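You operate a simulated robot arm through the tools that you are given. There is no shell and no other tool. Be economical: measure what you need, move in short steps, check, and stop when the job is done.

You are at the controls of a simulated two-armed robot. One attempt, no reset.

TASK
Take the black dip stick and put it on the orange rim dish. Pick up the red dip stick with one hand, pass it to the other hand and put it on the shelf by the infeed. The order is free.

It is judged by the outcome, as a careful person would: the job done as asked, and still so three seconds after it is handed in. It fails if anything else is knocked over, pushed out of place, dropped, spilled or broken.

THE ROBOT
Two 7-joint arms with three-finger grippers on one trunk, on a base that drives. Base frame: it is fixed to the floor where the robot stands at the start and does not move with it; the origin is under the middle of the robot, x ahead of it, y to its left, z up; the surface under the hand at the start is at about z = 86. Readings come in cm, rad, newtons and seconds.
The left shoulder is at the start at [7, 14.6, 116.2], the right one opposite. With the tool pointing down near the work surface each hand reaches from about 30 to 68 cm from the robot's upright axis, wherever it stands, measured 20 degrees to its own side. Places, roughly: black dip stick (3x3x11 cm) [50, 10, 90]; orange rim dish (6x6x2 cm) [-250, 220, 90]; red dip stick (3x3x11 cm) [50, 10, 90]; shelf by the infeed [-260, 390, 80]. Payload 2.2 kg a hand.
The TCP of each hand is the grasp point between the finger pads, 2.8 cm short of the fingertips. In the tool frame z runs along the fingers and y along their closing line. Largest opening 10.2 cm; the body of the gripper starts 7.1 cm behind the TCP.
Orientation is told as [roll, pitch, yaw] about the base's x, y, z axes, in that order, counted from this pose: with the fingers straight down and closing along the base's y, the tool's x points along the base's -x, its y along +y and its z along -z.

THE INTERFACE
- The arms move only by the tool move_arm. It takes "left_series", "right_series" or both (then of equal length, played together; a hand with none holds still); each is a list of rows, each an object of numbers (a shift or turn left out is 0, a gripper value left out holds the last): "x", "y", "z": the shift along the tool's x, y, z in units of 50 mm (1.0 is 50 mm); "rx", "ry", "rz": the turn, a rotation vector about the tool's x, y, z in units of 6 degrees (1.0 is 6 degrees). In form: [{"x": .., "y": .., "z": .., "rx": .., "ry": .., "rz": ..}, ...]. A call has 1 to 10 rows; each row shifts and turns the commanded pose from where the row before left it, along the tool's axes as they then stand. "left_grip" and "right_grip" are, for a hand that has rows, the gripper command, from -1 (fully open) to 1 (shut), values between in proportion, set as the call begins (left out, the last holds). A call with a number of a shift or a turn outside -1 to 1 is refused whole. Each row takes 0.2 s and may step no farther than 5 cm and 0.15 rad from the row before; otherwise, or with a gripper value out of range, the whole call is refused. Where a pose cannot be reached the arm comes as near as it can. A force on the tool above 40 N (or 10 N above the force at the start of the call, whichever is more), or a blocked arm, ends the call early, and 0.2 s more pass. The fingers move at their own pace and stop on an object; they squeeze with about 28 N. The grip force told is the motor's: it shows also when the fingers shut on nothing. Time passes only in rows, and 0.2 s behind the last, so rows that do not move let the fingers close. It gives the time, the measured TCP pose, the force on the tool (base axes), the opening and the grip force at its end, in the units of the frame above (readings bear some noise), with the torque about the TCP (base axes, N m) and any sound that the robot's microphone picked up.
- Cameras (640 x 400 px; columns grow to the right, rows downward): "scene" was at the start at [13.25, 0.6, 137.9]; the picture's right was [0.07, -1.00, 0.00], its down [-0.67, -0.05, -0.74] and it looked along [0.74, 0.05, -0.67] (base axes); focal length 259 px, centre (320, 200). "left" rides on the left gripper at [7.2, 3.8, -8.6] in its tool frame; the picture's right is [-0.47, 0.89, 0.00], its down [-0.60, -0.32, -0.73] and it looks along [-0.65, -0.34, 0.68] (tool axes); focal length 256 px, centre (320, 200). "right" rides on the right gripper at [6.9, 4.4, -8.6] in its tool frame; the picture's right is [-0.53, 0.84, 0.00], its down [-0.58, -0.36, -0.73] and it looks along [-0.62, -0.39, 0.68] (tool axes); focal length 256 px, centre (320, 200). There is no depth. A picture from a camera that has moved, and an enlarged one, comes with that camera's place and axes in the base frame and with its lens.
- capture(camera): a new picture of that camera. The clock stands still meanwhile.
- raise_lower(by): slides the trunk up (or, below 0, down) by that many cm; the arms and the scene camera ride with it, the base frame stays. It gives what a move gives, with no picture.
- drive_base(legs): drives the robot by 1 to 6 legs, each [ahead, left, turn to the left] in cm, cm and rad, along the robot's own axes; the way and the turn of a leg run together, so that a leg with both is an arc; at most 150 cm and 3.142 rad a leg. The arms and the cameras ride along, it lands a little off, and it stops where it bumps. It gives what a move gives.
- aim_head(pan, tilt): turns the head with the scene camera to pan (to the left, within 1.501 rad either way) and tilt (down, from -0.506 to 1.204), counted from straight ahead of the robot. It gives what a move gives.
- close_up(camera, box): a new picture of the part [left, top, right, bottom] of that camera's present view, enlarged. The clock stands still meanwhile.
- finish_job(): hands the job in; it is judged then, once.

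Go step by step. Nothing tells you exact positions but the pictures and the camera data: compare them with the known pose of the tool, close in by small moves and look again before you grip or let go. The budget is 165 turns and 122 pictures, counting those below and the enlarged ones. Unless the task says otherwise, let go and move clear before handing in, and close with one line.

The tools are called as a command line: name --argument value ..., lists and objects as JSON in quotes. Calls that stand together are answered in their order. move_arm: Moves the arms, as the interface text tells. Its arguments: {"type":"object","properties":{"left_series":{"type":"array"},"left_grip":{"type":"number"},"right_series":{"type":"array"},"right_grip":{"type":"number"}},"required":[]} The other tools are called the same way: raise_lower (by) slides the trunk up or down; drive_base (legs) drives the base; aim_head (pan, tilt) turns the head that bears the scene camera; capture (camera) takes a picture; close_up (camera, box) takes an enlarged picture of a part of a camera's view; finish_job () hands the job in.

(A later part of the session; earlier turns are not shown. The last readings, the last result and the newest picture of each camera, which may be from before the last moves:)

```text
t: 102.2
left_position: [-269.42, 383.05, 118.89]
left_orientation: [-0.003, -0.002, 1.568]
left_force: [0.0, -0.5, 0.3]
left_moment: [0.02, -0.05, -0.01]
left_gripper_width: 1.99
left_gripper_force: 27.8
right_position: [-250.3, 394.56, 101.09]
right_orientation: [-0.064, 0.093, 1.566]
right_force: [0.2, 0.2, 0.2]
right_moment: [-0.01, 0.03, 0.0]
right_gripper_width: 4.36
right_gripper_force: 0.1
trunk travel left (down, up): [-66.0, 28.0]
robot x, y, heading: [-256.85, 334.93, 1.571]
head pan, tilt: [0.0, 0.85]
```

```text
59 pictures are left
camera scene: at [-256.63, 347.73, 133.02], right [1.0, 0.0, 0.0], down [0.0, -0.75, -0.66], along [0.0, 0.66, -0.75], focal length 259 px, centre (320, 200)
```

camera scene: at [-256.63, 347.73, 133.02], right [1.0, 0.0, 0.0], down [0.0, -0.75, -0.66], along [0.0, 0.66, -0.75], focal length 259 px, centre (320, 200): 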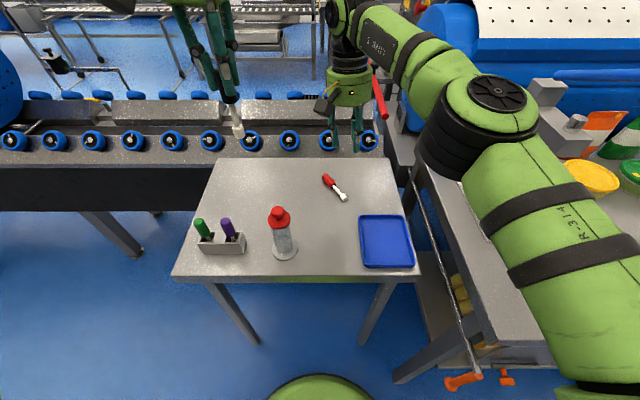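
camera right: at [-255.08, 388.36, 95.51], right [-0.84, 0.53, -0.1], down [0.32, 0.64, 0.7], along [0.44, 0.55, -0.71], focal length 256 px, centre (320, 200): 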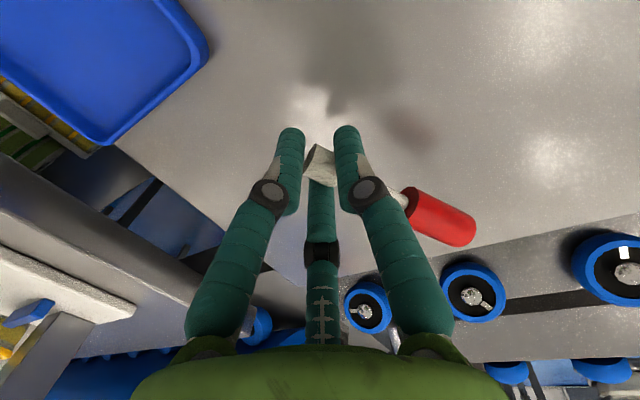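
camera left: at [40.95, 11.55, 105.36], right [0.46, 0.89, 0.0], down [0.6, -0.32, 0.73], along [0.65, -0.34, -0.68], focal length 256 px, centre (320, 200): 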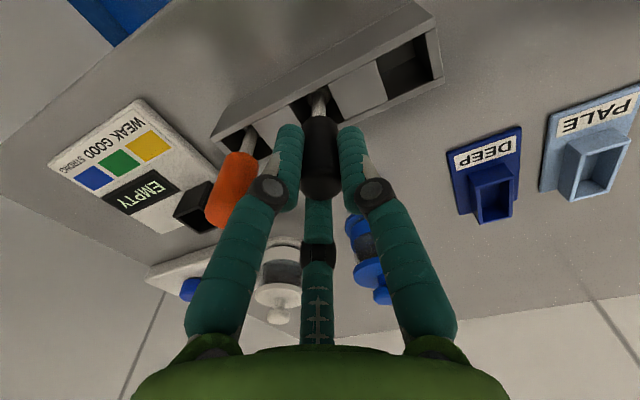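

Red is on the shelf and nothing else there moved. Now for the dish: I'll raise the trunk, back off, sidestep and turn around to face the yellow-edged bench.

raise_lower --by 16

move_arm --right_series '[{"x": 0.8, "z": -0.3}, {"x": 0.8, "z": -0.3}, {"x": 0.8, "z": -0.3}, {"ry": -0.9, "rx": -0.6}, {"z": 0}]'

drive_base --legs '[[-38, 0, 0], [0, -22, 0], [0, 0, -3.14]]'

aim_head --pan 0.0 --tilt 0.75

capture --camera "scene"

```text
t: 104.0
left_position: [-269.25, 383.05, 134.87]
left_orientation: [-0.001, 0.0, 1.569]
left_force: [0.5, -0.2, 0.3]
left_moment: [-0.02, -0.01, 0.03]
left_gripper_width: 1.98
left_gripper_force: 27.9
right_position: [-250.29, 394.59, 116.87]
right_orientation: [-0.062, 0.095, 1.565]
right_force: [0.4, 0.3, 0.0]
right_moment: [0.0, 0.01, 0.01]
right_gripper_width: 4.32
right_gripper_force: 0.1
trunk travel left (down, up): [-82.0, 12.0]
robot x, y, heading: [-256.62, 334.76, 1.566]
head pan, tilt: [0.0, 0.85]
```

```text
t: 105.2
left_position: [-269.14, 383.19, 134.87]
left_orientation: [-0.001, 0.001, 1.568]
left_force: [0.6, 0.4, -0.2]
left_moment: [0.01, 0.0, -0.03]
left_gripper_width: 1.96
left_gripper_force: 28.2
right_position: [-250.62, 383.0, 122.51]
right_orientation: [0.001, -0.001, 1.567]
right_force: [0.4, 0.5, -1.3]
right_moment: [-0.03, -0.04, -0.01]
right_gripper_width: 4.33
right_gripper_force: 0.0
trunk travel left (down, up): [-82.0, 12.0]
robot x, y, heading: [-256.41, 335.03, 1.568]
head pan, tilt: [0.0, 0.85]
```

```text
t: 116.3
left_position: [-223.19, 248.48, 134.95]
left_orientation: [-0.002, -0.001, -1.6]
left_force: [-0.1, 0.2, -0.5]
left_moment: [-0.01, -0.04, -0.01]
left_gripper_width: 1.96
left_gripper_force: 27.9
right_position: [-241.8, 249.27, 122.48]
right_orientation: [0.0, 0.0, -1.602]
right_force: [0.2, 0.2, 0.1]
right_moment: [-0.03, -0.05, -0.01]
right_gripper_width: 4.37
right_gripper_force: 0.0
trunk travel left (down, up): [-82.0, 12.0]
robot x, y, heading: [-234.61, 296.78, -1.602]
head pan, tilt: [0.0, 0.85]
```

```text
t: 117.0
left_position: [-223.29, 248.47, 134.92]
left_orientation: [-0.002, -0.001, -1.6]
left_force: [0.3, 1.0, -0.5]
left_moment: [-0.06, -0.02, -0.01]
left_gripper_width: 2.0
left_gripper_force: 28.1
right_position: [-241.91, 249.15, 122.51]
right_orientation: [0.0, 0.002, -1.6]
right_force: [0.4, 0.5, 0.4]
right_moment: [-0.01, 0.0, -0.03]
right_gripper_width: 4.32
right_gripper_force: 0.1
trunk travel left (down, up): [-82.0, 12.0]
robot x, y, heading: [-234.4, 297.01, -1.604]
head pan, tilt: [0.0, 0.75]
```

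```text
58 pictures are left
camera scene: at [-235.16, 283.7, 149.82], right [-1.0, 0.03, 0.0], down [0.02, 0.68, -0.73], along [-0.02, -0.73, -0.68], focal length 259 px, centre (320, 200)
```

scene: 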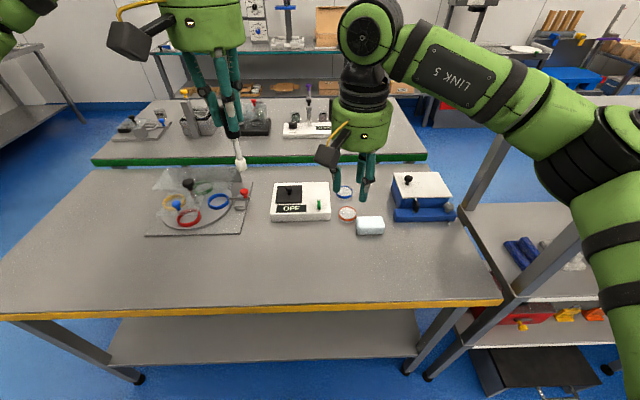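

close_up --camera "scene" --box '[250, 160, 410, 260]'

```text
4.00 times, centred on (330, 210) of scene
camera zoom: at [-235.16, 283.7, 149.82], right [-1.0, 0.03, 0.0], down [0.02, 0.68, -0.73], along [-0.02, -0.73, -0.68], focal length 1037 px, centre (280, 160)
```

zoom: 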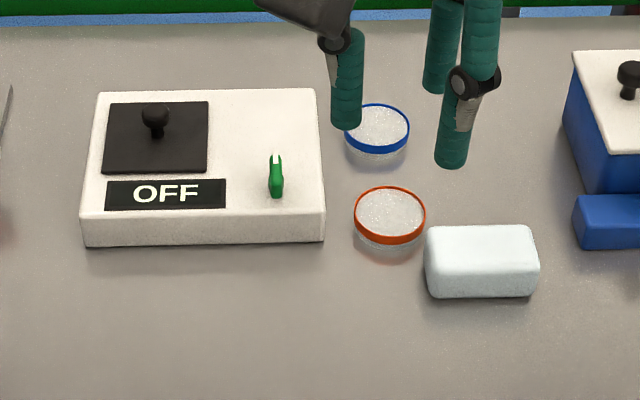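

The orange-rimmed dish is at about (−245.7, 225), between the OFF box and a white block. The stick has to lie flat across it, so I'll repeat the proven handover: black from left to right, with the right hand across the tip. First I'll pitch the right hand forward and bring it to the handover line.

move_arm --right_series '[{"ry": -1}, {"ry": -1}, {"ry": -1}, {"ry": -1}, {"ry": -1}, {"ry": -1}, {"ry": -1}, {"ry": -1}, {"ry": -1}, {"ry": -1}]' --right_grip 0.15

move_arm --right_series '[{"ry": -1}, {"ry": -1}, {"ry": -1}, {"ry": -1}, {"y": 0.6}, {"y": 0.6}, {"y": 0.6}, {"z": -0.4}, {"z": -0.4}, {"z": -0.4}]'

capture --camera "scene"

```text
t: 119.2
left_position: [-223.29, 248.52, 134.96]
left_orientation: [-0.001, -0.001, -1.6]
left_force: [0.6, 0.7, -1.3]
left_moment: [-0.03, 0.01, -0.03]
left_gripper_width: 2.0
left_gripper_force: 27.8
right_position: [-241.87, 249.07, 122.42]
right_orientation: [0.001, -1.05, -1.604]
right_force: [-1.2, -0.6, -0.2]
right_moment: [0.0, 0.02, -0.01]
right_gripper_width: 4.33
right_gripper_force: 0.1
trunk travel left (down, up): [-82.0, 12.0]
robot x, y, heading: [-234.59, 297.35, -1.595]
head pan, tilt: [0.0, 0.75]
```

```text
t: 121.4
left_position: [-223.25, 248.5, 134.97]
left_orientation: [-0.001, -0.002, -1.599]
left_force: [0.2, 0.6, -1.3]
left_moment: [-0.03, 0.02, 0.03]
left_gripper_width: 1.97
left_gripper_force: 27.9
right_position: [-232.62, 255.09, 123.32]
right_orientation: [-0.004, -1.466, -1.598]
right_force: [0.4, 1.2, -0.4]
right_moment: [0.01, 0.0, -0.03]
right_gripper_width: 4.34
right_gripper_force: 0.1
trunk travel left (down, up): [-82.0, 12.0]
robot x, y, heading: [-234.59, 296.9, -1.597]
head pan, tilt: [0.0, 0.75]
```

```text
56 pictures are left
camera scene: at [-234.98, 283.87, 149.83], right [-1.0, 0.03, 0.0], down [0.02, 0.68, -0.73], along [-0.02, -0.73, -0.68], focal length 259 px, centre (320, 200)
```

scene: 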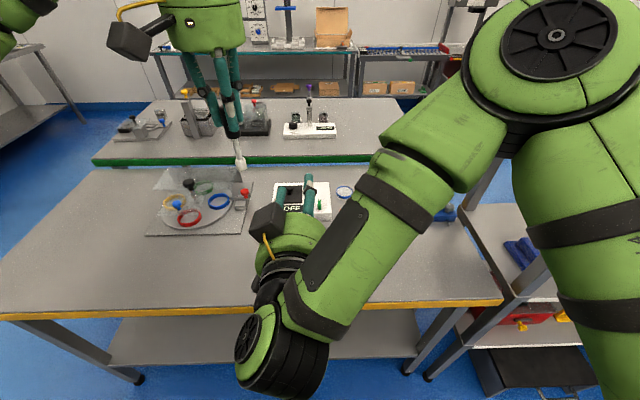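

move_arm --right_series '[{"x": 0.4}, {"x": 0.4}, {"x": 0.26}, {"z": 0}, {"z": 0}, {"z": 0}, {"z": 0}, {"z": 0}]' --left_series '[{"z": 0}, {"z": 0}, {"y": -0.6}, {"y": -0.7}, {"y": -0.57}, {"z": 0.6}, {"z": 0.6}, {"z": 0.4}]'

close_up --camera "right" --box '[200, 40, 480, 240]'

```text
t: 123.2
left_position: [-232.74, 248.72, 126.87]
left_orientation: [-0.002, -0.001, -1.601]
left_force: [0.9, 0.0, -0.9]
left_moment: [0.01, -0.04, -0.02]
left_gripper_width: 1.97
left_gripper_force: 28.3
right_position: [-232.72, 255.36, 117.86]
right_orientation: [0.004, -1.467, -1.605]
right_force: [-0.1, -0.7, 0.8]
right_moment: [0.02, -0.02, -0.01]
right_gripper_width: 4.34
right_gripper_force: 0.3
trunk travel left (down, up): [-82.0, 12.0]
robot x, y, heading: [-235.01, 296.86, -1.597]
head pan, tilt: [0.0, 0.75]
```

```text
2.00 times, centred on (340, 140) of right
camera zoom: at [-228.09, 264.48, 112.02], right [0.84, -0.08, 0.53], down [-0.34, 0.68, 0.65], along [-0.41, -0.73, 0.54], focal length 512 px, centre (280, 320)
```

zoom: 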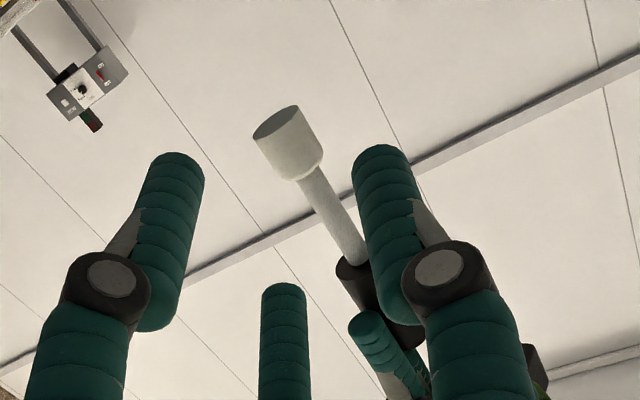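

The tip is at (−232.6, 248.7), z 116.5–118.5, well lined up. I'll advance so that the tip lies nearer the fingertips this time, with about 0.9 cm beyond the axis.

move_arm --right_series '[{"z": 0.3}, {"z": 0.3}, {"z": 0.2}, {"z": 0.155}, {"z": 0}]'

close_up --camera "right" --box '[200, 80, 480, 280]'

```text
t: 124.4
left_position: [-232.69, 248.71, 126.93]
left_orientation: [-0.003, -0.002, -1.601]
left_force: [0.6, 0.0, -0.9]
left_moment: [0.0, 0.02, -0.03]
left_gripper_width: 2.02
left_gripper_force: 27.6
right_position: [-232.91, 250.6, 117.39]
right_orientation: [-0.001, -1.466, -1.602]
right_force: [0.5, -0.4, -0.1]
right_moment: [-0.01, -0.01, 0.0]
right_gripper_width: 4.35
right_gripper_force: 0.0
trunk travel left (down, up): [-82.0, 12.0]
robot x, y, heading: [-234.41, 296.89, -1.603]
head pan, tilt: [0.0, 0.75]
```

```text
2.00 times, centred on (340, 180) of right
camera zoom: at [-228.24, 259.69, 111.46], right [0.84, -0.08, 0.53], down [-0.34, 0.68, 0.65], along [-0.41, -0.73, 0.54], focal length 512 px, centre (280, 240)
```

zoom: 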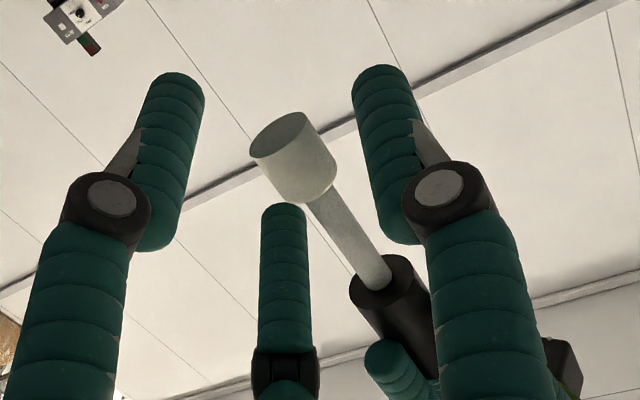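

This matches the earlier geometry with no contact. I'll close the right hand.

move_arm --right_series '[{"z": 0}, {"z": 0}, {"z": 0}]' --right_grip 0.55

move_arm --right_series '[{"z": 0}, {"z": 0}, {"z": 0}]' --right_grip 1.0

close_up --camera "right" --box '[200, 80, 480, 280]'

```text
t: 125.2
left_position: [-232.63, 248.8, 126.84]
left_orientation: [0.003, 0.0, -1.601]
left_force: [8.6, 2.9, -3.7]
left_moment: [0.03, -0.38, 0.12]
left_gripper_width: 1.98
left_gripper_force: 28.3
right_position: [-232.87, 250.71, 117.48]
right_orientation: [0.003, -1.466, -1.609]
right_force: [-7.7, -1.9, 2.8]
right_moment: [0.09, -0.35, -0.23]
right_gripper_width: 2.37
right_gripper_force: 27.7
trunk travel left (down, up): [-82.0, 12.0]
robot x, y, heading: [-234.57, 296.71, -1.6]
head pan, tilt: [0.0, 0.75]
```

```text
t: 126.0
left_position: [-232.64, 248.74, 126.9]
left_orientation: [0.0, 0.001, -1.601]
left_force: [9.2, 3.0, -4.8]
left_moment: [0.12, -0.48, 0.08]
left_gripper_width: 2.0
left_gripper_force: 27.8
right_position: [-232.85, 250.65, 117.35]
right_orientation: [0.006, -1.468, -1.609]
right_force: [-10.7, -3.0, 3.6]
right_moment: [0.06, -0.54, -0.34]
right_gripper_width: 2.26
right_gripper_force: 27.8
trunk travel left (down, up): [-82.0, 12.0]
robot x, y, heading: [-235.58, 297.2, -1.597]
head pan, tilt: [0.0, 0.75]
```

```text
2.00 times, centred on (340, 180) of right
camera zoom: at [-228.26, 259.66, 111.49], right [0.84, -0.08, 0.53], down [-0.34, 0.68, 0.65], along [-0.41, -0.73, 0.54], focal length 512 px, centre (280, 240)
```

zoom: 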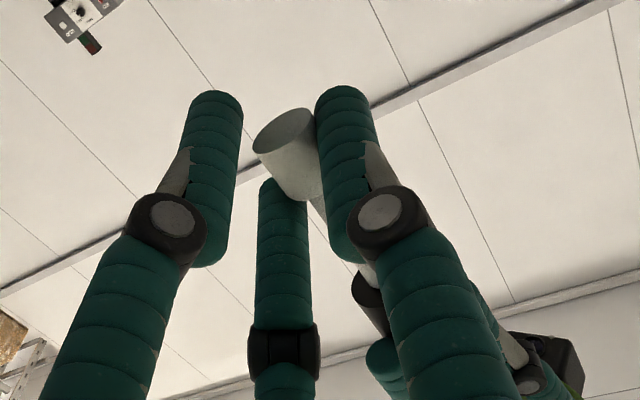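

The grip state is the same as before. I'll ease the right hand 0.2 cm to its right, loosen the left, and let the stick settle by moving the left hand to its left.

move_arm --right_series '[{"y": -0.04}, {"z": 0}]'

move_arm --left_series '[{"z": 0}, {"z": 0}, {"y": 0.07}, {"y": 0.07}, {"y": 0.07}, {"y": 0}]' --left_grip 0.35

move_arm --left_series '[{"y": 0.07}, {"y": 0.07}, {"y": 0.07}, {"y": 0}]'

close_up --camera "right" --box '[200, 80, 520, 280]'

```text
t: 126.6
left_position: [-232.65, 248.81, 126.75]
left_orientation: [-0.001, 0.0, -1.602]
left_force: [7.2, 2.3, -6.1]
left_moment: [0.21, 0.04, 0.1]
left_gripper_width: 2.01
left_gripper_force: 27.8
right_position: [-233.04, 250.7, 117.45]
right_orientation: [0.015, -1.467, -1.617]
right_force: [-6.2, -2.5, 7.0]
right_moment: [-0.08, -0.68, -0.24]
right_gripper_width: 2.22
right_gripper_force: 28.1
trunk travel left (down, up): [-82.0, 12.0]
robot x, y, heading: [-234.82, 296.81, -1.605]
head pan, tilt: [0.0, 0.75]
```

```text
t: 128.0
left_position: [-231.54, 248.67, 126.87]
left_orientation: [-0.002, -0.002, -1.6]
left_force: [1.1, -0.4, -0.4]
left_moment: [0.03, 0.03, 0.05]
left_gripper_width: 3.43
left_gripper_force: 0.5
right_position: [-233.05, 250.68, 117.34]
right_orientation: [0.0, -1.467, -1.603]
right_force: [-1.2, -0.2, 0.3]
right_moment: [-0.06, -0.17, -0.01]
right_gripper_width: 1.94
right_gripper_force: 28.5
trunk travel left (down, up): [-82.0, 12.0]
robot x, y, heading: [-234.86, 297.08, -1.599]
head pan, tilt: [0.0, 0.75]
```

```text
t: 129.0
left_position: [-230.52, 248.62, 126.95]
left_orientation: [-0.002, 0.0, -1.602]
left_force: [-0.6, 1.0, 0.1]
left_moment: [-0.04, 0.0, -0.03]
left_gripper_width: 3.29
left_gripper_force: 0.0
right_position: [-233.15, 250.64, 117.33]
right_orientation: [0.002, -1.467, -1.601]
right_force: [0.1, 0.1, -0.1]
right_moment: [0.02, -0.02, -0.02]
right_gripper_width: 1.9
right_gripper_force: 27.8
trunk travel left (down, up): [-82.0, 12.0]
robot x, y, heading: [-234.78, 296.73, -1.598]
head pan, tilt: [0.0, 0.75]
```

```text
2.00 times, centred on (360, 180) of right
camera zoom: at [-228.42, 259.7, 111.43], right [0.84, -0.08, 0.53], down [-0.34, 0.68, 0.65], along [-0.41, -0.73, 0.54], focal length 512 px, centre (240, 240)
```

zoom: 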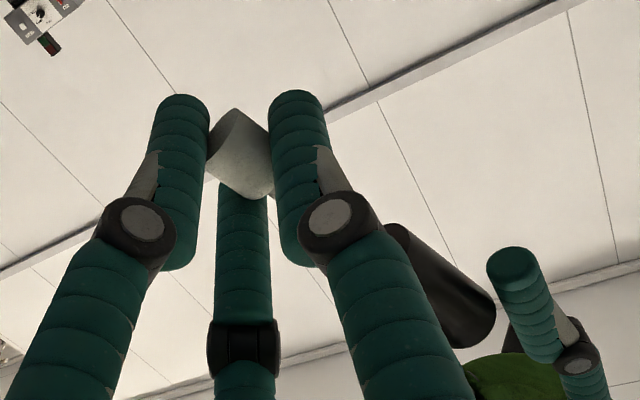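

The right hand holds black by itself with zero side force. I'll open the left hand, withdraw it upward and move it aside.

move_arm --left_series '[{"z": 0}, {"z": 0}, {"z": -0.3}, {"z": -0.5}, {"z": -0.6}, {"z": -0.6}, {"z": -0.4}, {"y": 0.6}, {"y": 0.8}, {"y": 0.8}]' --left_grip -0.1

capture --camera "right"

capture --camera "scene"

```text
t: 131.2
left_position: [-219.38, 248.31, 138.73]
left_orientation: [-0.003, -0.002, -1.601]
left_force: [1.0, -0.5, -0.5]
left_moment: [-0.01, 0.07, 0.02]
left_gripper_width: 5.61
left_gripper_force: 0.0
right_position: [-232.99, 250.67, 117.31]
right_orientation: [-0.011, -1.468, -1.59]
right_force: [-0.1, 0.3, -0.6]
right_moment: [0.01, -0.01, 0.0]
right_gripper_width: 1.86
right_gripper_force: 27.3
trunk travel left (down, up): [-82.0, 12.0]
robot x, y, heading: [-234.72, 297.12, -1.602]
head pan, tilt: [0.0, 0.75]
```

```text
51 pictures are left
camera right: at [-228.28, 259.76, 111.45], right [0.84, -0.08, 0.53], down [-0.34, 0.68, 0.65], along [-0.41, -0.73, 0.54], focal length 256 px, centre (320, 200)
```

right: 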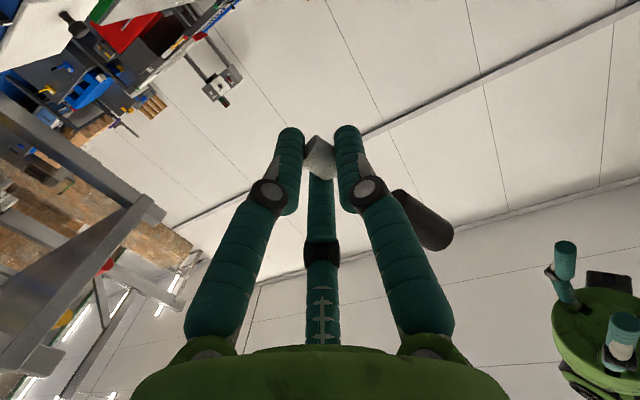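

```text
50 pictures are left
camera scene: at [-234.98, 283.78, 149.83], right [-1.0, 0.03, 0.0], down [0.02, 0.68, -0.73], along [-0.02, -0.73, -0.68], focal length 259 px, centre (320, 200)
```

scene: 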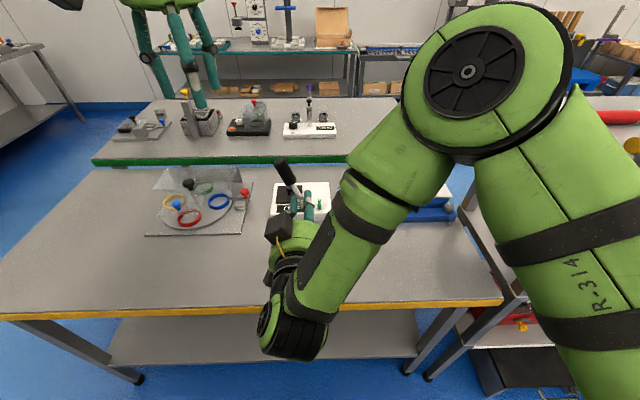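

Black is held by the right hand. I'll turn the right hand tool-down, moving it slightly to its right, to bring the stick horizontal.

move_arm --right_series '[{"x": -0.5, "y": -0.4}, {"x": -0.5, "y": -0.6}, {"y": -0.6}, {"ry": 1}, {"ry": 1}, {"ry": 1}, {"ry": 1}, {"ry": 1}, {"ry": 1}, {"ry": 1}]'

move_arm --right_series '[{"ry": 1}, {"ry": 1}, {"ry": 1}, {"ry": 1}, {"ry": 1}, {"ry": 1}, {"ry": 1}, {"ry": 0}]'

capture --camera "right"

capture --camera "scene"

```text
t: 133.4
left_position: [-219.57, 248.21, 138.68]
left_orientation: [0.0, -0.001, -1.6]
left_force: [-0.3, 1.2, -0.2]
left_moment: [0.02, -0.01, 0.0]
left_gripper_width: 5.62
left_gripper_force: 0.0
right_position: [-241.08, 250.23, 122.25]
right_orientation: [-0.001, -0.731, -1.6]
right_force: [0.8, -0.4, 0.1]
right_moment: [0.04, -0.02, 0.0]
right_gripper_width: 1.85
right_gripper_force: 28.0
trunk travel left (down, up): [-82.0, 12.0]
robot x, y, heading: [-234.85, 297.14, -1.599]
head pan, tilt: [0.0, 0.75]
```

```text
t: 135.2
left_position: [-219.6, 248.35, 138.73]
left_orientation: [-0.002, -0.003, -1.599]
left_force: [0.0, 1.4, -0.1]
left_moment: [0.02, 0.0, 0.03]
left_gripper_width: 5.58
left_gripper_force: 0.1
right_position: [-241.16, 250.51, 122.4]
right_orientation: [0.001, 0.001, -1.601]
right_force: [-0.3, 0.1, -0.2]
right_moment: [-0.01, 0.02, -0.01]
right_gripper_width: 1.83
right_gripper_force: 27.7
trunk travel left (down, up): [-82.0, 12.0]
robot x, y, heading: [-234.54, 297.08, -1.6]
head pan, tilt: [0.0, 0.75]
```

```text
49 pictures are left
camera right: at [-236.57, 257.09, 131.03], right [0.83, -0.56, 0.0], down [-0.38, -0.57, 0.73], along [-0.41, -0.61, -0.68], focal length 256 px, centre (320, 200)
```

right: 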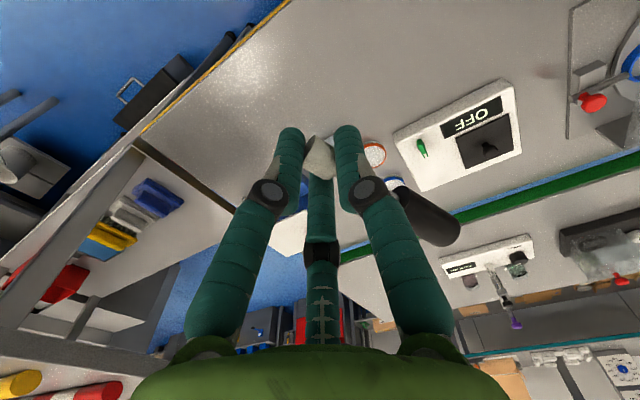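

```text
48 pictures are left
camera scene: at [-235.18, 283.72, 149.82], right [-1.0, 0.03, 0.0], down [0.02, 0.68, -0.73], along [-0.02, -0.73, -0.68], focal length 259 px, centre (320, 200)
```

scene: 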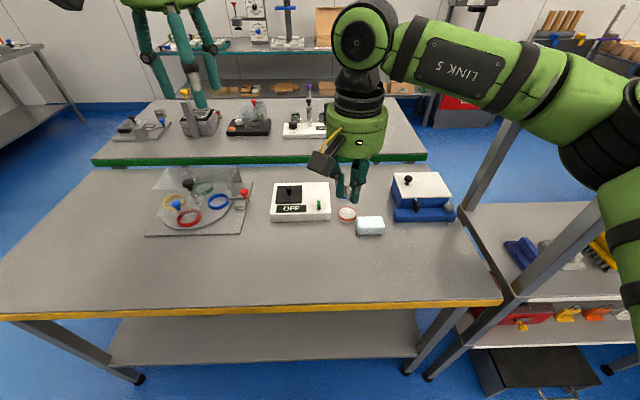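

Black's handle points forward-left and slightly up. I'll yaw the hand clockwise about 55° so the handle will lie at about −120° in the base frame (clear of the block, the box and the blue dish), level it, and drive 8 cm closer.

move_arm --right_series '[{"rz": 1}, {"rz": 1}, {"rz": 1}, {"rz": 1}, {"rz": 1}, {"rz": 1}, {"rz": 1}, {"rz": 1}, {"rz": 1}, {"rz": 0.25}]'

move_arm --right_series '[{"ry": 0.65, "rx": 0.33}, {"ry": 0.6, "rx": 0.32}, {"z": 0}]'

drive_base --legs '[[8, 0, 0]]'

capture --camera "scene"

```text
t: 137.4
left_position: [-219.64, 248.24, 138.76]
left_orientation: [-0.001, -0.002, -1.6]
left_force: [0.0, 0.1, -0.6]
left_moment: [-0.01, 0.0, 0.01]
left_gripper_width: 5.59
left_gripper_force: 0.1
right_position: [-241.14, 250.38, 122.32]
right_orientation: [0.0, 0.0, -2.574]
right_force: [-0.4, 0.3, -0.5]
right_moment: [-0.01, -0.02, 0.02]
right_gripper_width: 1.81
right_gripper_force: 27.9
trunk travel left (down, up): [-82.0, 12.0]
robot x, y, heading: [-234.7, 296.94, -1.603]
head pan, tilt: [0.0, 0.75]
```

```text
t: 138.2
left_position: [-219.6, 248.32, 138.69]
left_orientation: [-0.002, -0.003, -1.601]
left_force: [0.0, -0.8, -0.1]
left_moment: [-0.03, -0.03, -0.04]
left_gripper_width: 5.62
left_gripper_force: 0.0
right_position: [-241.01, 250.43, 122.4]
right_orientation: [-0.068, 0.131, -2.574]
right_force: [-0.5, 0.6, -0.3]
right_moment: [0.05, -0.04, 0.0]
right_gripper_width: 1.81
right_gripper_force: 27.3
trunk travel left (down, up): [-82.0, 12.0]
robot x, y, heading: [-234.78, 297.19, -1.601]
head pan, tilt: [0.0, 0.75]
```

```text
t: 139.2
left_position: [-219.81, 241.19, 139.11]
left_orientation: [-0.003, -0.007, -1.602]
left_force: [0.2, 1.5, 0.4]
left_moment: [-0.11, -0.02, 0.02]
left_gripper_width: 5.62
left_gripper_force: 0.0
right_position: [-241.32, 243.12, 122.75]
right_orientation: [-0.063, 0.129, -2.573]
right_force: [-0.8, 0.7, -0.6]
right_moment: [-0.05, 0.0, 0.02]
right_gripper_width: 1.84
right_gripper_force: 28.1
trunk travel left (down, up): [-82.0, 12.0]
robot x, y, heading: [-234.88, 288.8, -1.599]
head pan, tilt: [0.0, 0.75]
```

```text
47 pictures are left
camera scene: at [-235.39, 276.55, 149.91], right [-1.0, 0.03, 0.0], down [0.02, 0.68, -0.74], along [-0.02, -0.74, -0.68], focal length 259 px, centre (320, 200)
```

scene: 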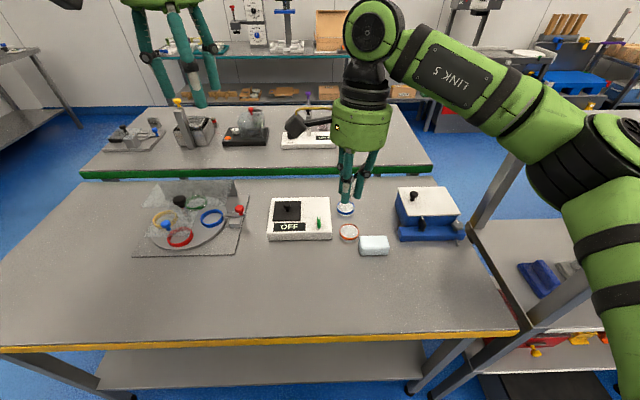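

close_up --camera "scene" --box '[260, 130, 420, 270]'

capture --camera "right"

```text
2.86 times, centred on (340, 200) of scene
camera zoom: at [-235.39, 276.55, 149.91], right [-1.0, 0.03, 0.0], down [0.02, 0.68, -0.74], along [-0.02, -0.74, -0.68], focal length 741 px, centre (263, 200)
```

zoom: 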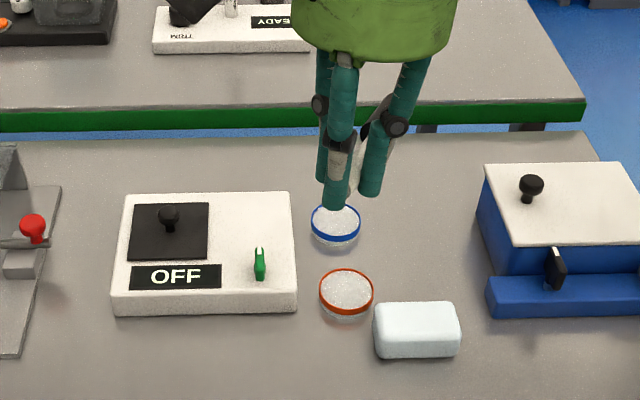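

```text
45 pictures are left
camera right: at [-233.82, 242.02, 131.88], right [0.01, -0.99, -0.12], down [-0.73, -0.09, 0.67], along [-0.68, 0.08, -0.73], focal length 256 px, centre (320, 200)
```

right: 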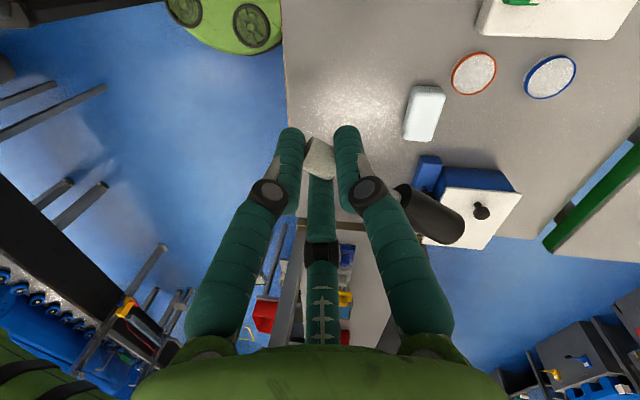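

The orange dish centre comes out at about (−245.4, 225), and black now points at about −115°, as planned. Before lowering I want to see how far the right elbow is from the rack posts.

aim_head --pan -0.8 --tilt 0.6

capture --camera "scene"

```text
t: 140.4
left_position: [-219.83, 240.38, 138.84]
left_orientation: [-0.002, -0.002, -1.602]
left_force: [1.1, -0.6, 0.8]
left_moment: [-0.02, -0.02, 0.01]
left_gripper_width: 5.62
left_gripper_force: 0.0
right_position: [-241.32, 242.56, 122.51]
right_orientation: [-0.067, 0.13, -2.573]
right_force: [0.4, 0.8, -0.1]
right_moment: [-0.02, 0.02, -0.01]
right_gripper_width: 1.81
right_gripper_force: 28.0
trunk travel left (down, up): [-82.0, 12.0]
robot x, y, heading: [-235.02, 288.84, -1.6]
head pan, tilt: [-0.799, 0.6]
```

```text
44 pictures are left
camera scene: at [-241.66, 278.17, 151.12], right [-0.68, 0.74, 0.0], down [0.42, 0.38, -0.83], along [-0.61, -0.56, -0.56], focal length 259 px, centre (320, 200)
```

scene: 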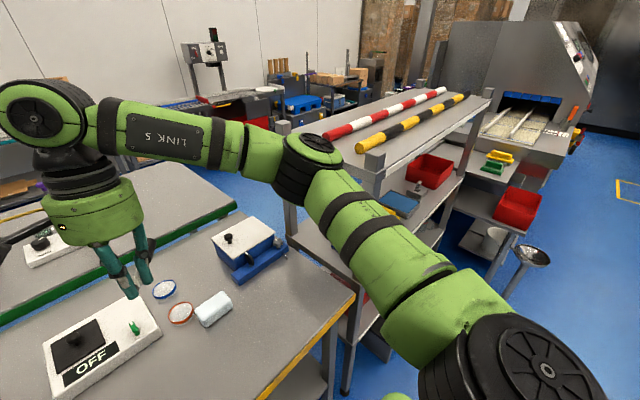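

The right elbow is close to the rack, whose top shelf holds striped poles. I'll shift the robot 16 cm to its left, away from the rack, before reaching down.

drive_base --legs '[[0, 16, 0]]'

move_arm --right_series '[{"x": 0.0, "z": 0}]'

capture --camera "scene"

```text
t: 141.8
left_position: [-204.35, 239.83, 138.86]
left_orientation: [0.001, -0.002, -1.604]
left_force: [-0.3, -0.4, -0.2]
left_moment: [0.01, -0.08, -0.02]
left_gripper_width: 5.61
left_gripper_force: 0.0
right_position: [-225.74, 241.98, 122.37]
right_orientation: [-0.068, 0.135, -2.576]
right_force: [-0.6, 1.0, -0.7]
right_moment: [0.02, -0.07, -0.03]
right_gripper_width: 1.83
right_gripper_force: 28.3
trunk travel left (down, up): [-82.0, 12.0]
robot x, y, heading: [-219.12, 288.45, -1.603]
head pan, tilt: [-0.799, 0.6]
```

```text
t: 142.2
left_position: [-203.81, 239.69, 138.87]
left_orientation: [-0.001, -0.004, -1.605]
left_force: [0.7, 0.3, 0.0]
left_moment: [0.02, 0.01, 0.0]
left_gripper_width: 5.6
left_gripper_force: 0.0
right_position: [-225.49, 241.91, 122.35]
right_orientation: [-0.067, 0.131, -2.575]
right_force: [-0.3, 0.6, 0.7]
right_moment: [0.03, -0.01, 0.03]
right_gripper_width: 1.82
right_gripper_force: 27.9
trunk travel left (down, up): [-82.0, 12.0]
robot x, y, heading: [-218.52, 288.36, -1.604]
head pan, tilt: [-0.799, 0.6]
```

```text
43 pictures are left
camera scene: at [-225.62, 277.55, 151.11], right [-0.67, 0.74, 0.0], down [0.42, 0.38, -0.83], along [-0.61, -0.56, -0.56], focal length 259 px, centre (320, 200)
```

scene: 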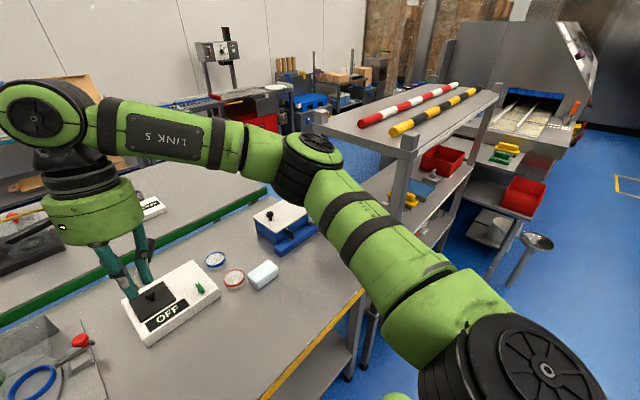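

There is now good clearance to the rack. I'll move the right hand horizontally over the placing point at (−243.2, 230.2).

move_arm --right_series '[{"x": -0.71, "y": 0.012}, {"x": -0.71, "y": 0.012}, {"x": -0.71, "y": 0.012}, {"x": -0.71, "y": 0.012}, {"x": -0.71, "y": 0.012}, {"x": -0.69, "y": 0.012}, {"z": 0}]'

aim_head --pan -0.35 --tilt 0.75

capture --camera "scene"

capture --camera "right"

```text
t: 143.8
left_position: [-203.91, 239.83, 138.78]
left_orientation: [-0.002, -0.001, -1.604]
left_force: [-0.1, 0.2, 0.4]
left_moment: [0.0, 0.0, 0.04]
left_gripper_width: 5.62
left_gripper_force: 0.1
right_position: [-242.91, 230.4, 119.62]
right_orientation: [-0.069, 0.13, -2.578]
right_force: [-0.2, 0.6, -0.5]
right_moment: [-0.01, 0.02, 0.01]
right_gripper_width: 1.83
right_gripper_force: 27.9
trunk travel left (down, up): [-82.0, 12.0]
robot x, y, heading: [-219.01, 288.27, -1.607]
head pan, tilt: [-0.799, 0.6]
```

```text
t: 144.7
left_position: [-203.97, 239.85, 138.81]
left_orientation: [-0.002, -0.001, -1.602]
left_force: [0.2, 0.6, -0.2]
left_moment: [-0.03, -0.01, 0.01]
left_gripper_width: 5.61
left_gripper_force: 0.1
right_position: [-242.86, 230.4, 119.55]
right_orientation: [-0.069, 0.131, -2.576]
right_force: [-0.1, -1.0, -0.4]
right_moment: [0.01, 0.02, 0.0]
right_gripper_width: 1.83
right_gripper_force: 27.9
trunk travel left (down, up): [-82.0, 12.0]
robot x, y, heading: [-218.96, 288.44, -1.603]
head pan, tilt: [-0.351, 0.75]
```

```text
42 pictures are left
camera scene: at [-222.24, 275.82, 149.82], right [-0.93, 0.37, 0.0], down [0.26, 0.63, -0.73], along [-0.27, -0.68, -0.68], focal length 259 px, centre (320, 200)
```

scene: 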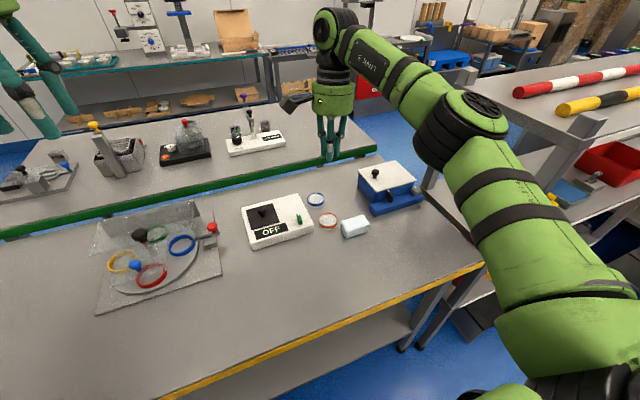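

```text
41 pictures are left
camera right: at [-235.44, 229.22, 128.81], right [0.01, -0.99, -0.13], down [-0.73, -0.09, 0.67], along [-0.68, 0.09, -0.73], focal length 256 px, centre (320, 200)
```

right: 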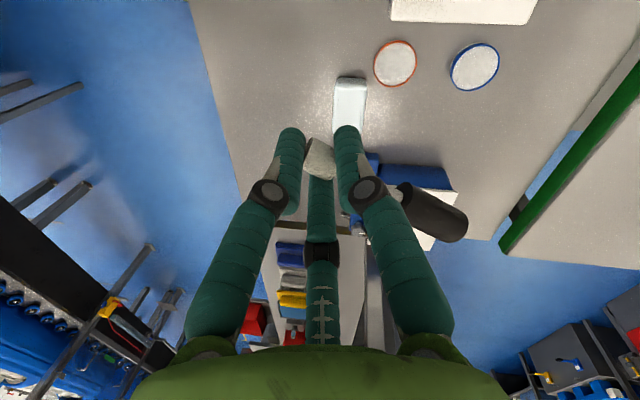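

The dish estimate is now (−245.6, 224.1) with its top at z≈88–89. I'll correct by about 1.3 cm and descend 18 cm vertically, then look.

move_arm --right_series '[{"x": -0.21, "y": 0.18}, {"z": 0.5, "x": -0.065, "y": 0.034}, {"z": 0.5, "x": -0.065, "y": 0.034}, {"z": 0.5, "x": -0.065, "y": 0.034}, {"z": 0.5, "x": -0.065, "y": 0.034}, {"z": 0.5, "x": -0.065, "y": 0.034}, {"z": 0.5, "x": -0.065, "y": 0.034}, {"z": 0.5, "x": -0.065, "y": 0.034}, {"z": 0}]'

capture --camera "scene"

capture --camera "right"

```text
t: 146.7
left_position: [-203.95, 239.78, 138.87]
left_orientation: [-0.001, -0.002, -1.603]
left_force: [0.0, -0.4, 0.1]
left_moment: [-0.02, 0.01, -0.03]
left_gripper_width: 5.6
left_gripper_force: 0.1
right_position: [-243.2, 229.16, 101.69]
right_orientation: [-0.065, 0.13, -2.577]
right_force: [-0.3, 1.1, 0.5]
right_moment: [-0.01, -0.04, -0.02]
right_gripper_width: 1.81
right_gripper_force: 27.6
trunk travel left (down, up): [-82.0, 12.0]
robot x, y, heading: [-218.88, 288.68, -1.597]
head pan, tilt: [-0.351, 0.75]
```

```text
40 pictures are left
camera scene: at [-222.23, 275.83, 149.82], right [-0.93, 0.37, 0.0], down [0.26, 0.63, -0.73], along [-0.27, -0.68, -0.68], focal length 259 px, centre (320, 200)
```

scene: 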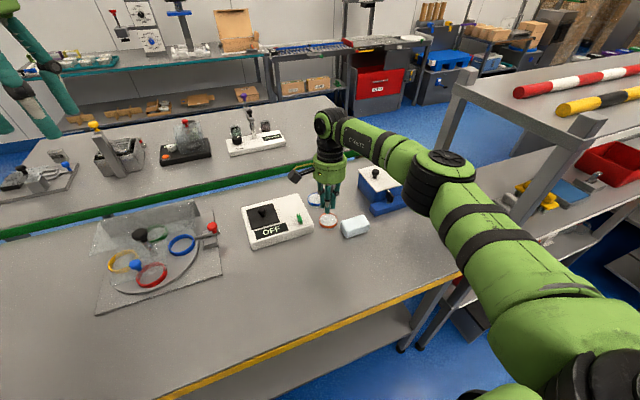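

```text
39 pictures are left
camera right: at [-235.78, 227.94, 110.87], right [0.01, -0.99, -0.13], down [-0.73, -0.09, 0.67], along [-0.68, 0.09, -0.73], focal length 256 px, centre (320, 200)
```

right: 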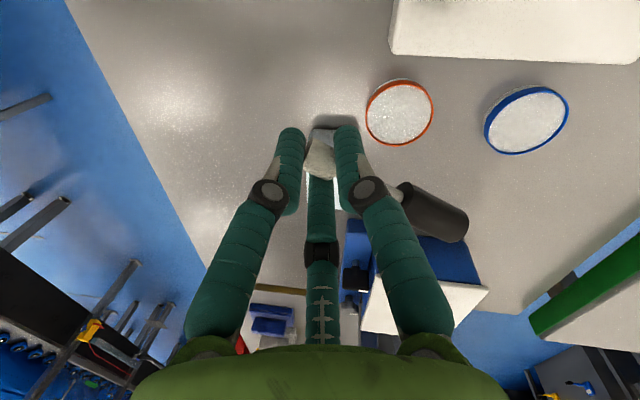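

The geometry is good: the block's edge is at about x=−246.7, so I'll release with only a small opening. I'll nudge slightly and descend another 7 cm.

move_arm --right_series '[{"x": 0.02, "y": 0.08}, {"z": 0.4, "x": -0.052, "y": 0.027}, {"z": 0.4, "x": -0.052, "y": 0.027}, {"z": 0.4, "x": -0.052, "y": 0.027}, {"z": 0.2, "x": -0.026, "y": 0.013}, {"z": 0}]'

capture --camera "right"

close_up --camera "scene" --box '[240, 140, 420, 260]'

```text
t: 148.1
left_position: [-204.02, 239.78, 138.73]
left_orientation: [-0.001, 0.0, -1.604]
left_force: [-0.4, 0.3, -0.6]
left_moment: [-0.02, -0.01, 0.0]
left_gripper_width: 5.61
left_gripper_force: 0.0
right_position: [-243.07, 228.93, 94.69]
right_orientation: [-0.066, 0.132, -2.578]
right_force: [-0.4, 0.2, -0.7]
right_moment: [0.02, -0.01, -0.03]
right_gripper_width: 1.83
right_gripper_force: 28.0
trunk travel left (down, up): [-82.0, 12.0]
robot x, y, heading: [-219.02, 288.38, -1.605]
head pan, tilt: [-0.351, 0.75]
```

```text
38 pictures are left
camera right: at [-235.52, 227.66, 103.82], right [0.01, -0.99, -0.13], down [-0.73, -0.09, 0.67], along [-0.68, 0.09, -0.73], focal length 256 px, centre (320, 200)
```

right: 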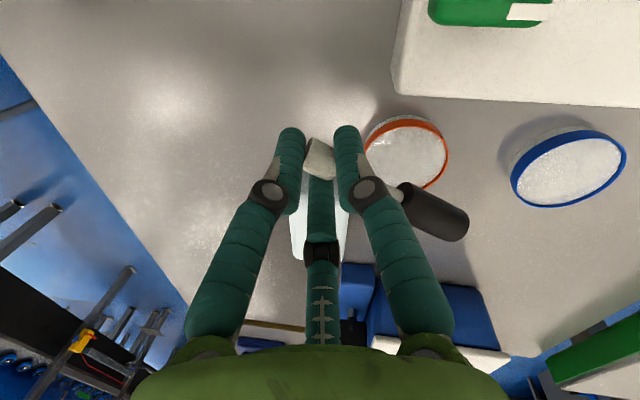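

```text
3.33 times, centred on (330, 200) of scene
camera zoom: at [-222.24, 275.83, 149.82], right [-0.93, 0.37, 0.0], down [0.26, 0.63, -0.73], along [-0.27, -0.68, -0.68], focal length 864 px, centre (287, 200)
```

zoom: 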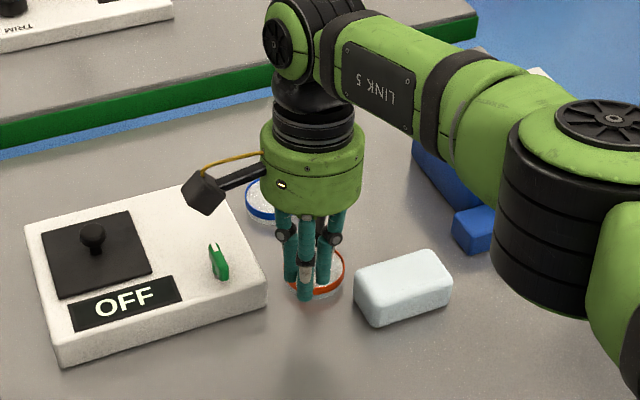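

The stick is centred over the dish to within 0.3 cm, with the dish centre about 6.9 cm from the tip end. I'll descend 2.5 cm, then take small steps watching the force.

move_arm --right_series '[{"z": 0.25, "x": -0.033, "y": 0.017}, {"z": 0.2, "x": -0.026, "y": 0.013}, {"z": 0}]'

close_up --camera "right" --box '[240, 80, 520, 280]'

```text
t: 148.9
left_position: [-203.96, 239.82, 138.85]
left_orientation: [0.0, 0.0, -1.604]
left_force: [0.0, 0.5, -0.4]
left_moment: [0.01, -0.02, 0.0]
left_gripper_width: 5.59
left_gripper_force: 0.1
right_position: [-242.99, 228.78, 92.32]
right_orientation: [-0.066, 0.132, -2.577]
right_force: [-0.3, 0.4, -0.7]
right_moment: [0.04, -0.04, -0.02]
right_gripper_width: 1.8
right_gripper_force: 28.2
trunk travel left (down, up): [-82.0, 12.0]
robot x, y, heading: [-218.99, 288.51, -1.604]
head pan, tilt: [-0.351, 0.75]
```

```text
2.00 times, centred on (380, 180) of right
camera zoom: at [-235.48, 227.66, 101.55], right [0.01, -0.99, -0.13], down [-0.73, -0.09, 0.67], along [-0.68, 0.09, -0.73], focal length 512 px, centre (200, 240)
```

zoom: 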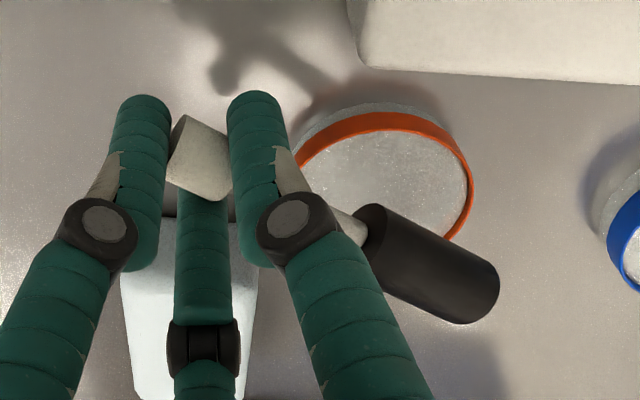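

move_arm --right_series '[{"z": 0.08, "x": -0.01, "y": 0.005}, {"z": 0}]'

move_arm --right_series '[{"z": 0.08, "x": -0.01, "y": 0.005}, {"z": 0}]'

close_up --camera "right" --box '[240, 80, 520, 280]'

```text
t: 149.5
left_position: [-203.92, 239.74, 138.79]
left_orientation: [-0.002, -0.002, -1.604]
left_force: [-0.1, -0.6, 0.3]
left_moment: [-0.02, 0.0, -0.01]
left_gripper_width: 5.61
left_gripper_force: 0.1
right_position: [-243.12, 228.76, 91.97]
right_orientation: [-0.066, 0.13, -2.577]
right_force: [0.2, 0.4, 0.4]
right_moment: [0.02, -0.01, -0.01]
right_gripper_width: 1.81
right_gripper_force: 27.5
trunk travel left (down, up): [-82.0, 12.0]
robot x, y, heading: [-219.1, 288.42, -1.606]
head pan, tilt: [-0.351, 0.75]
```

```text
t: 150.1
left_position: [-203.81, 239.81, 138.87]
left_orientation: [-0.001, 0.0, -1.605]
left_force: [0.4, 0.1, -0.2]
left_moment: [0.02, -0.02, -0.01]
left_gripper_width: 5.59
left_gripper_force: 0.0
right_position: [-243.1, 228.82, 91.44]
right_orientation: [-0.066, 0.13, -2.578]
right_force: [0.2, 0.8, 0.1]
right_moment: [0.02, -0.03, -0.01]
right_gripper_width: 1.81
right_gripper_force: 27.7
trunk travel left (down, up): [-82.0, 12.0]
robot x, y, heading: [-218.83, 288.56, -1.607]
head pan, tilt: [-0.351, 0.75]
```

```text
2.00 times, centred on (380, 180) of right
camera zoom: at [-235.53, 227.69, 100.72], right [0.01, -0.99, -0.12], down [-0.73, -0.09, 0.67], along [-0.68, 0.09, -0.73], focal length 512 px, centre (200, 240)
```

zoom: 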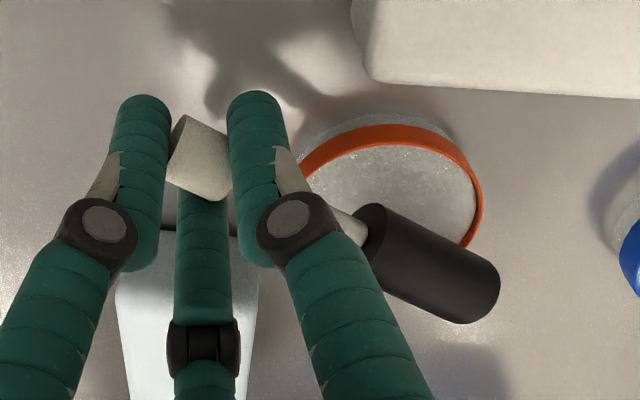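

move_arm --right_series '[{"z": 0.07, "x": -0.009, "y": 0.005}, {"z": 0}]'

move_arm --right_series '[{"z": 0.07, "x": -0.009, "y": 0.005}, {"z": 0}]'

close_up --camera "right" --box '[240, 80, 520, 280]'

```text
t: 150.7
left_position: [-204.0, 239.69, 138.88]
left_orientation: [0.0, -0.002, -1.605]
left_force: [-0.8, 0.0, -0.1]
left_moment: [-0.05, -0.04, -0.03]
left_gripper_width: 5.61
left_gripper_force: 0.1
right_position: [-243.02, 229.05, 91.3]
right_orientation: [-0.067, 0.13, -2.576]
right_force: [0.0, 0.5, 0.4]
right_moment: [0.01, -0.01, 0.01]
right_gripper_width: 1.8
right_gripper_force: 28.3
right hand out of reach, approached as far as the arm can: row 1
trunk travel left (down, up): [-82.0, 12.0]
robot x, y, heading: [-218.67, 288.61, -1.602]
head pan, tilt: [-0.351, 0.75]
```

```text
t: 151.3
left_position: [-203.9, 239.89, 138.87]
left_orientation: [-0.001, -0.003, -1.603]
left_force: [0.2, -1.0, -0.3]
left_moment: [0.0, 0.03, -0.02]
left_gripper_width: 5.63
left_gripper_force: 0.1
right_position: [-243.0, 229.06, 90.95]
right_orientation: [-0.066, 0.13, -2.577]
right_force: [-0.2, -0.6, 4.0]
right_moment: [-0.4, 0.19, 0.04]
right_gripper_width: 1.79
right_gripper_force: 27.8
trunk travel left (down, up): [-82.0, 12.0]
robot x, y, heading: [-218.66, 288.48, -1.605]
head pan, tilt: [-0.351, 0.75]
```

```text
2.00 times, centred on (380, 180) of right
camera zoom: at [-235.49, 227.96, 100.17], right [0.01, -0.99, -0.12], down [-0.73, -0.09, 0.67], along [-0.68, 0.08, -0.73], focal length 512 px, centre (200, 240)
```

zoom: 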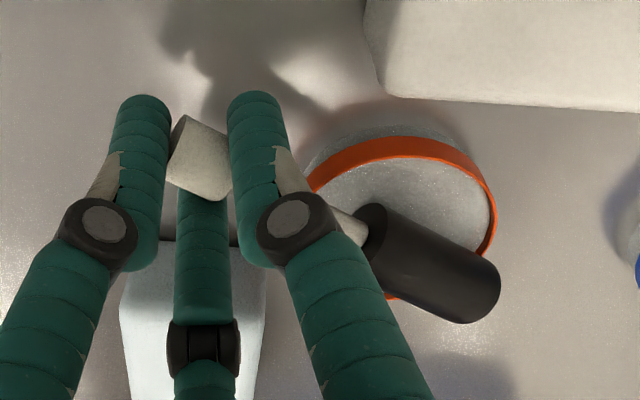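

Contact at 4 N; the torque puts it at the handle end on the far rim. I'll lower the tip side by pivoting, tilting the handle up about 6° while going down 0.9 cm, so the release is gentle.

move_arm --right_series '[{"ry": -0.3, "rx": -0.15, "z": 0.055, "x": -0.006, "y": 0.003}, {"ry": -0.3, "rx": -0.15, "z": 0.055, "x": -0.005, "y": 0.003}, {"ry": -0.3, "rx": -0.15, "z": 0.055, "x": -0.004, "y": 0.002}, {"z": 0}]'

close_up --camera "right" --box '[240, 80, 520, 280]'

```text
t: 152.3
left_position: [-203.79, 240.27, 138.97]
left_orientation: [-0.003, -0.005, -1.605]
left_force: [0.0, -0.5, 0.3]
left_moment: [0.01, 0.0, 0.03]
left_gripper_width: 5.58
left_gripper_force: 0.1
right_position: [-242.94, 227.88, 89.87]
right_orientation: [-0.019, 0.035, -2.574]
right_force: [1.7, 3.7, 18.2]
right_moment: [-0.7, 0.44, -0.03]
right_gripper_width: 1.83
right_gripper_force: 27.9
right hand out of reach, approached as far as the arm can: row 1, 2, 3
trunk travel left (down, up): [-82.0, 12.0]
robot x, y, heading: [-219.18, 288.2, -1.601]
head pan, tilt: [-0.351, 0.75]
```

```text
2.00 times, centred on (380, 180) of right
camera zoom: at [-234.94, 227.51, 98.72], right [0.01, -1.0, -0.03], down [-0.7, -0.03, 0.72], along [-0.72, 0.02, -0.7], focal length 512 px, centre (200, 240)
```

zoom: 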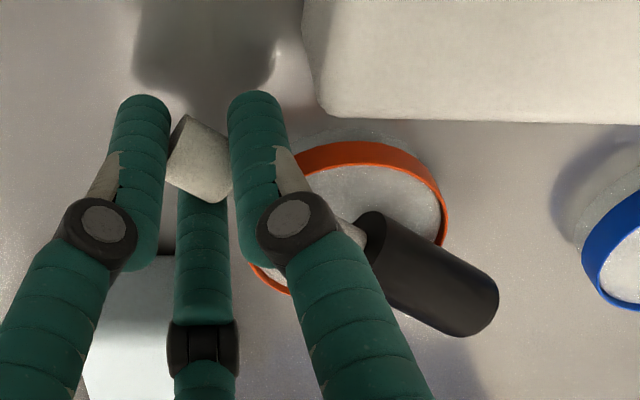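

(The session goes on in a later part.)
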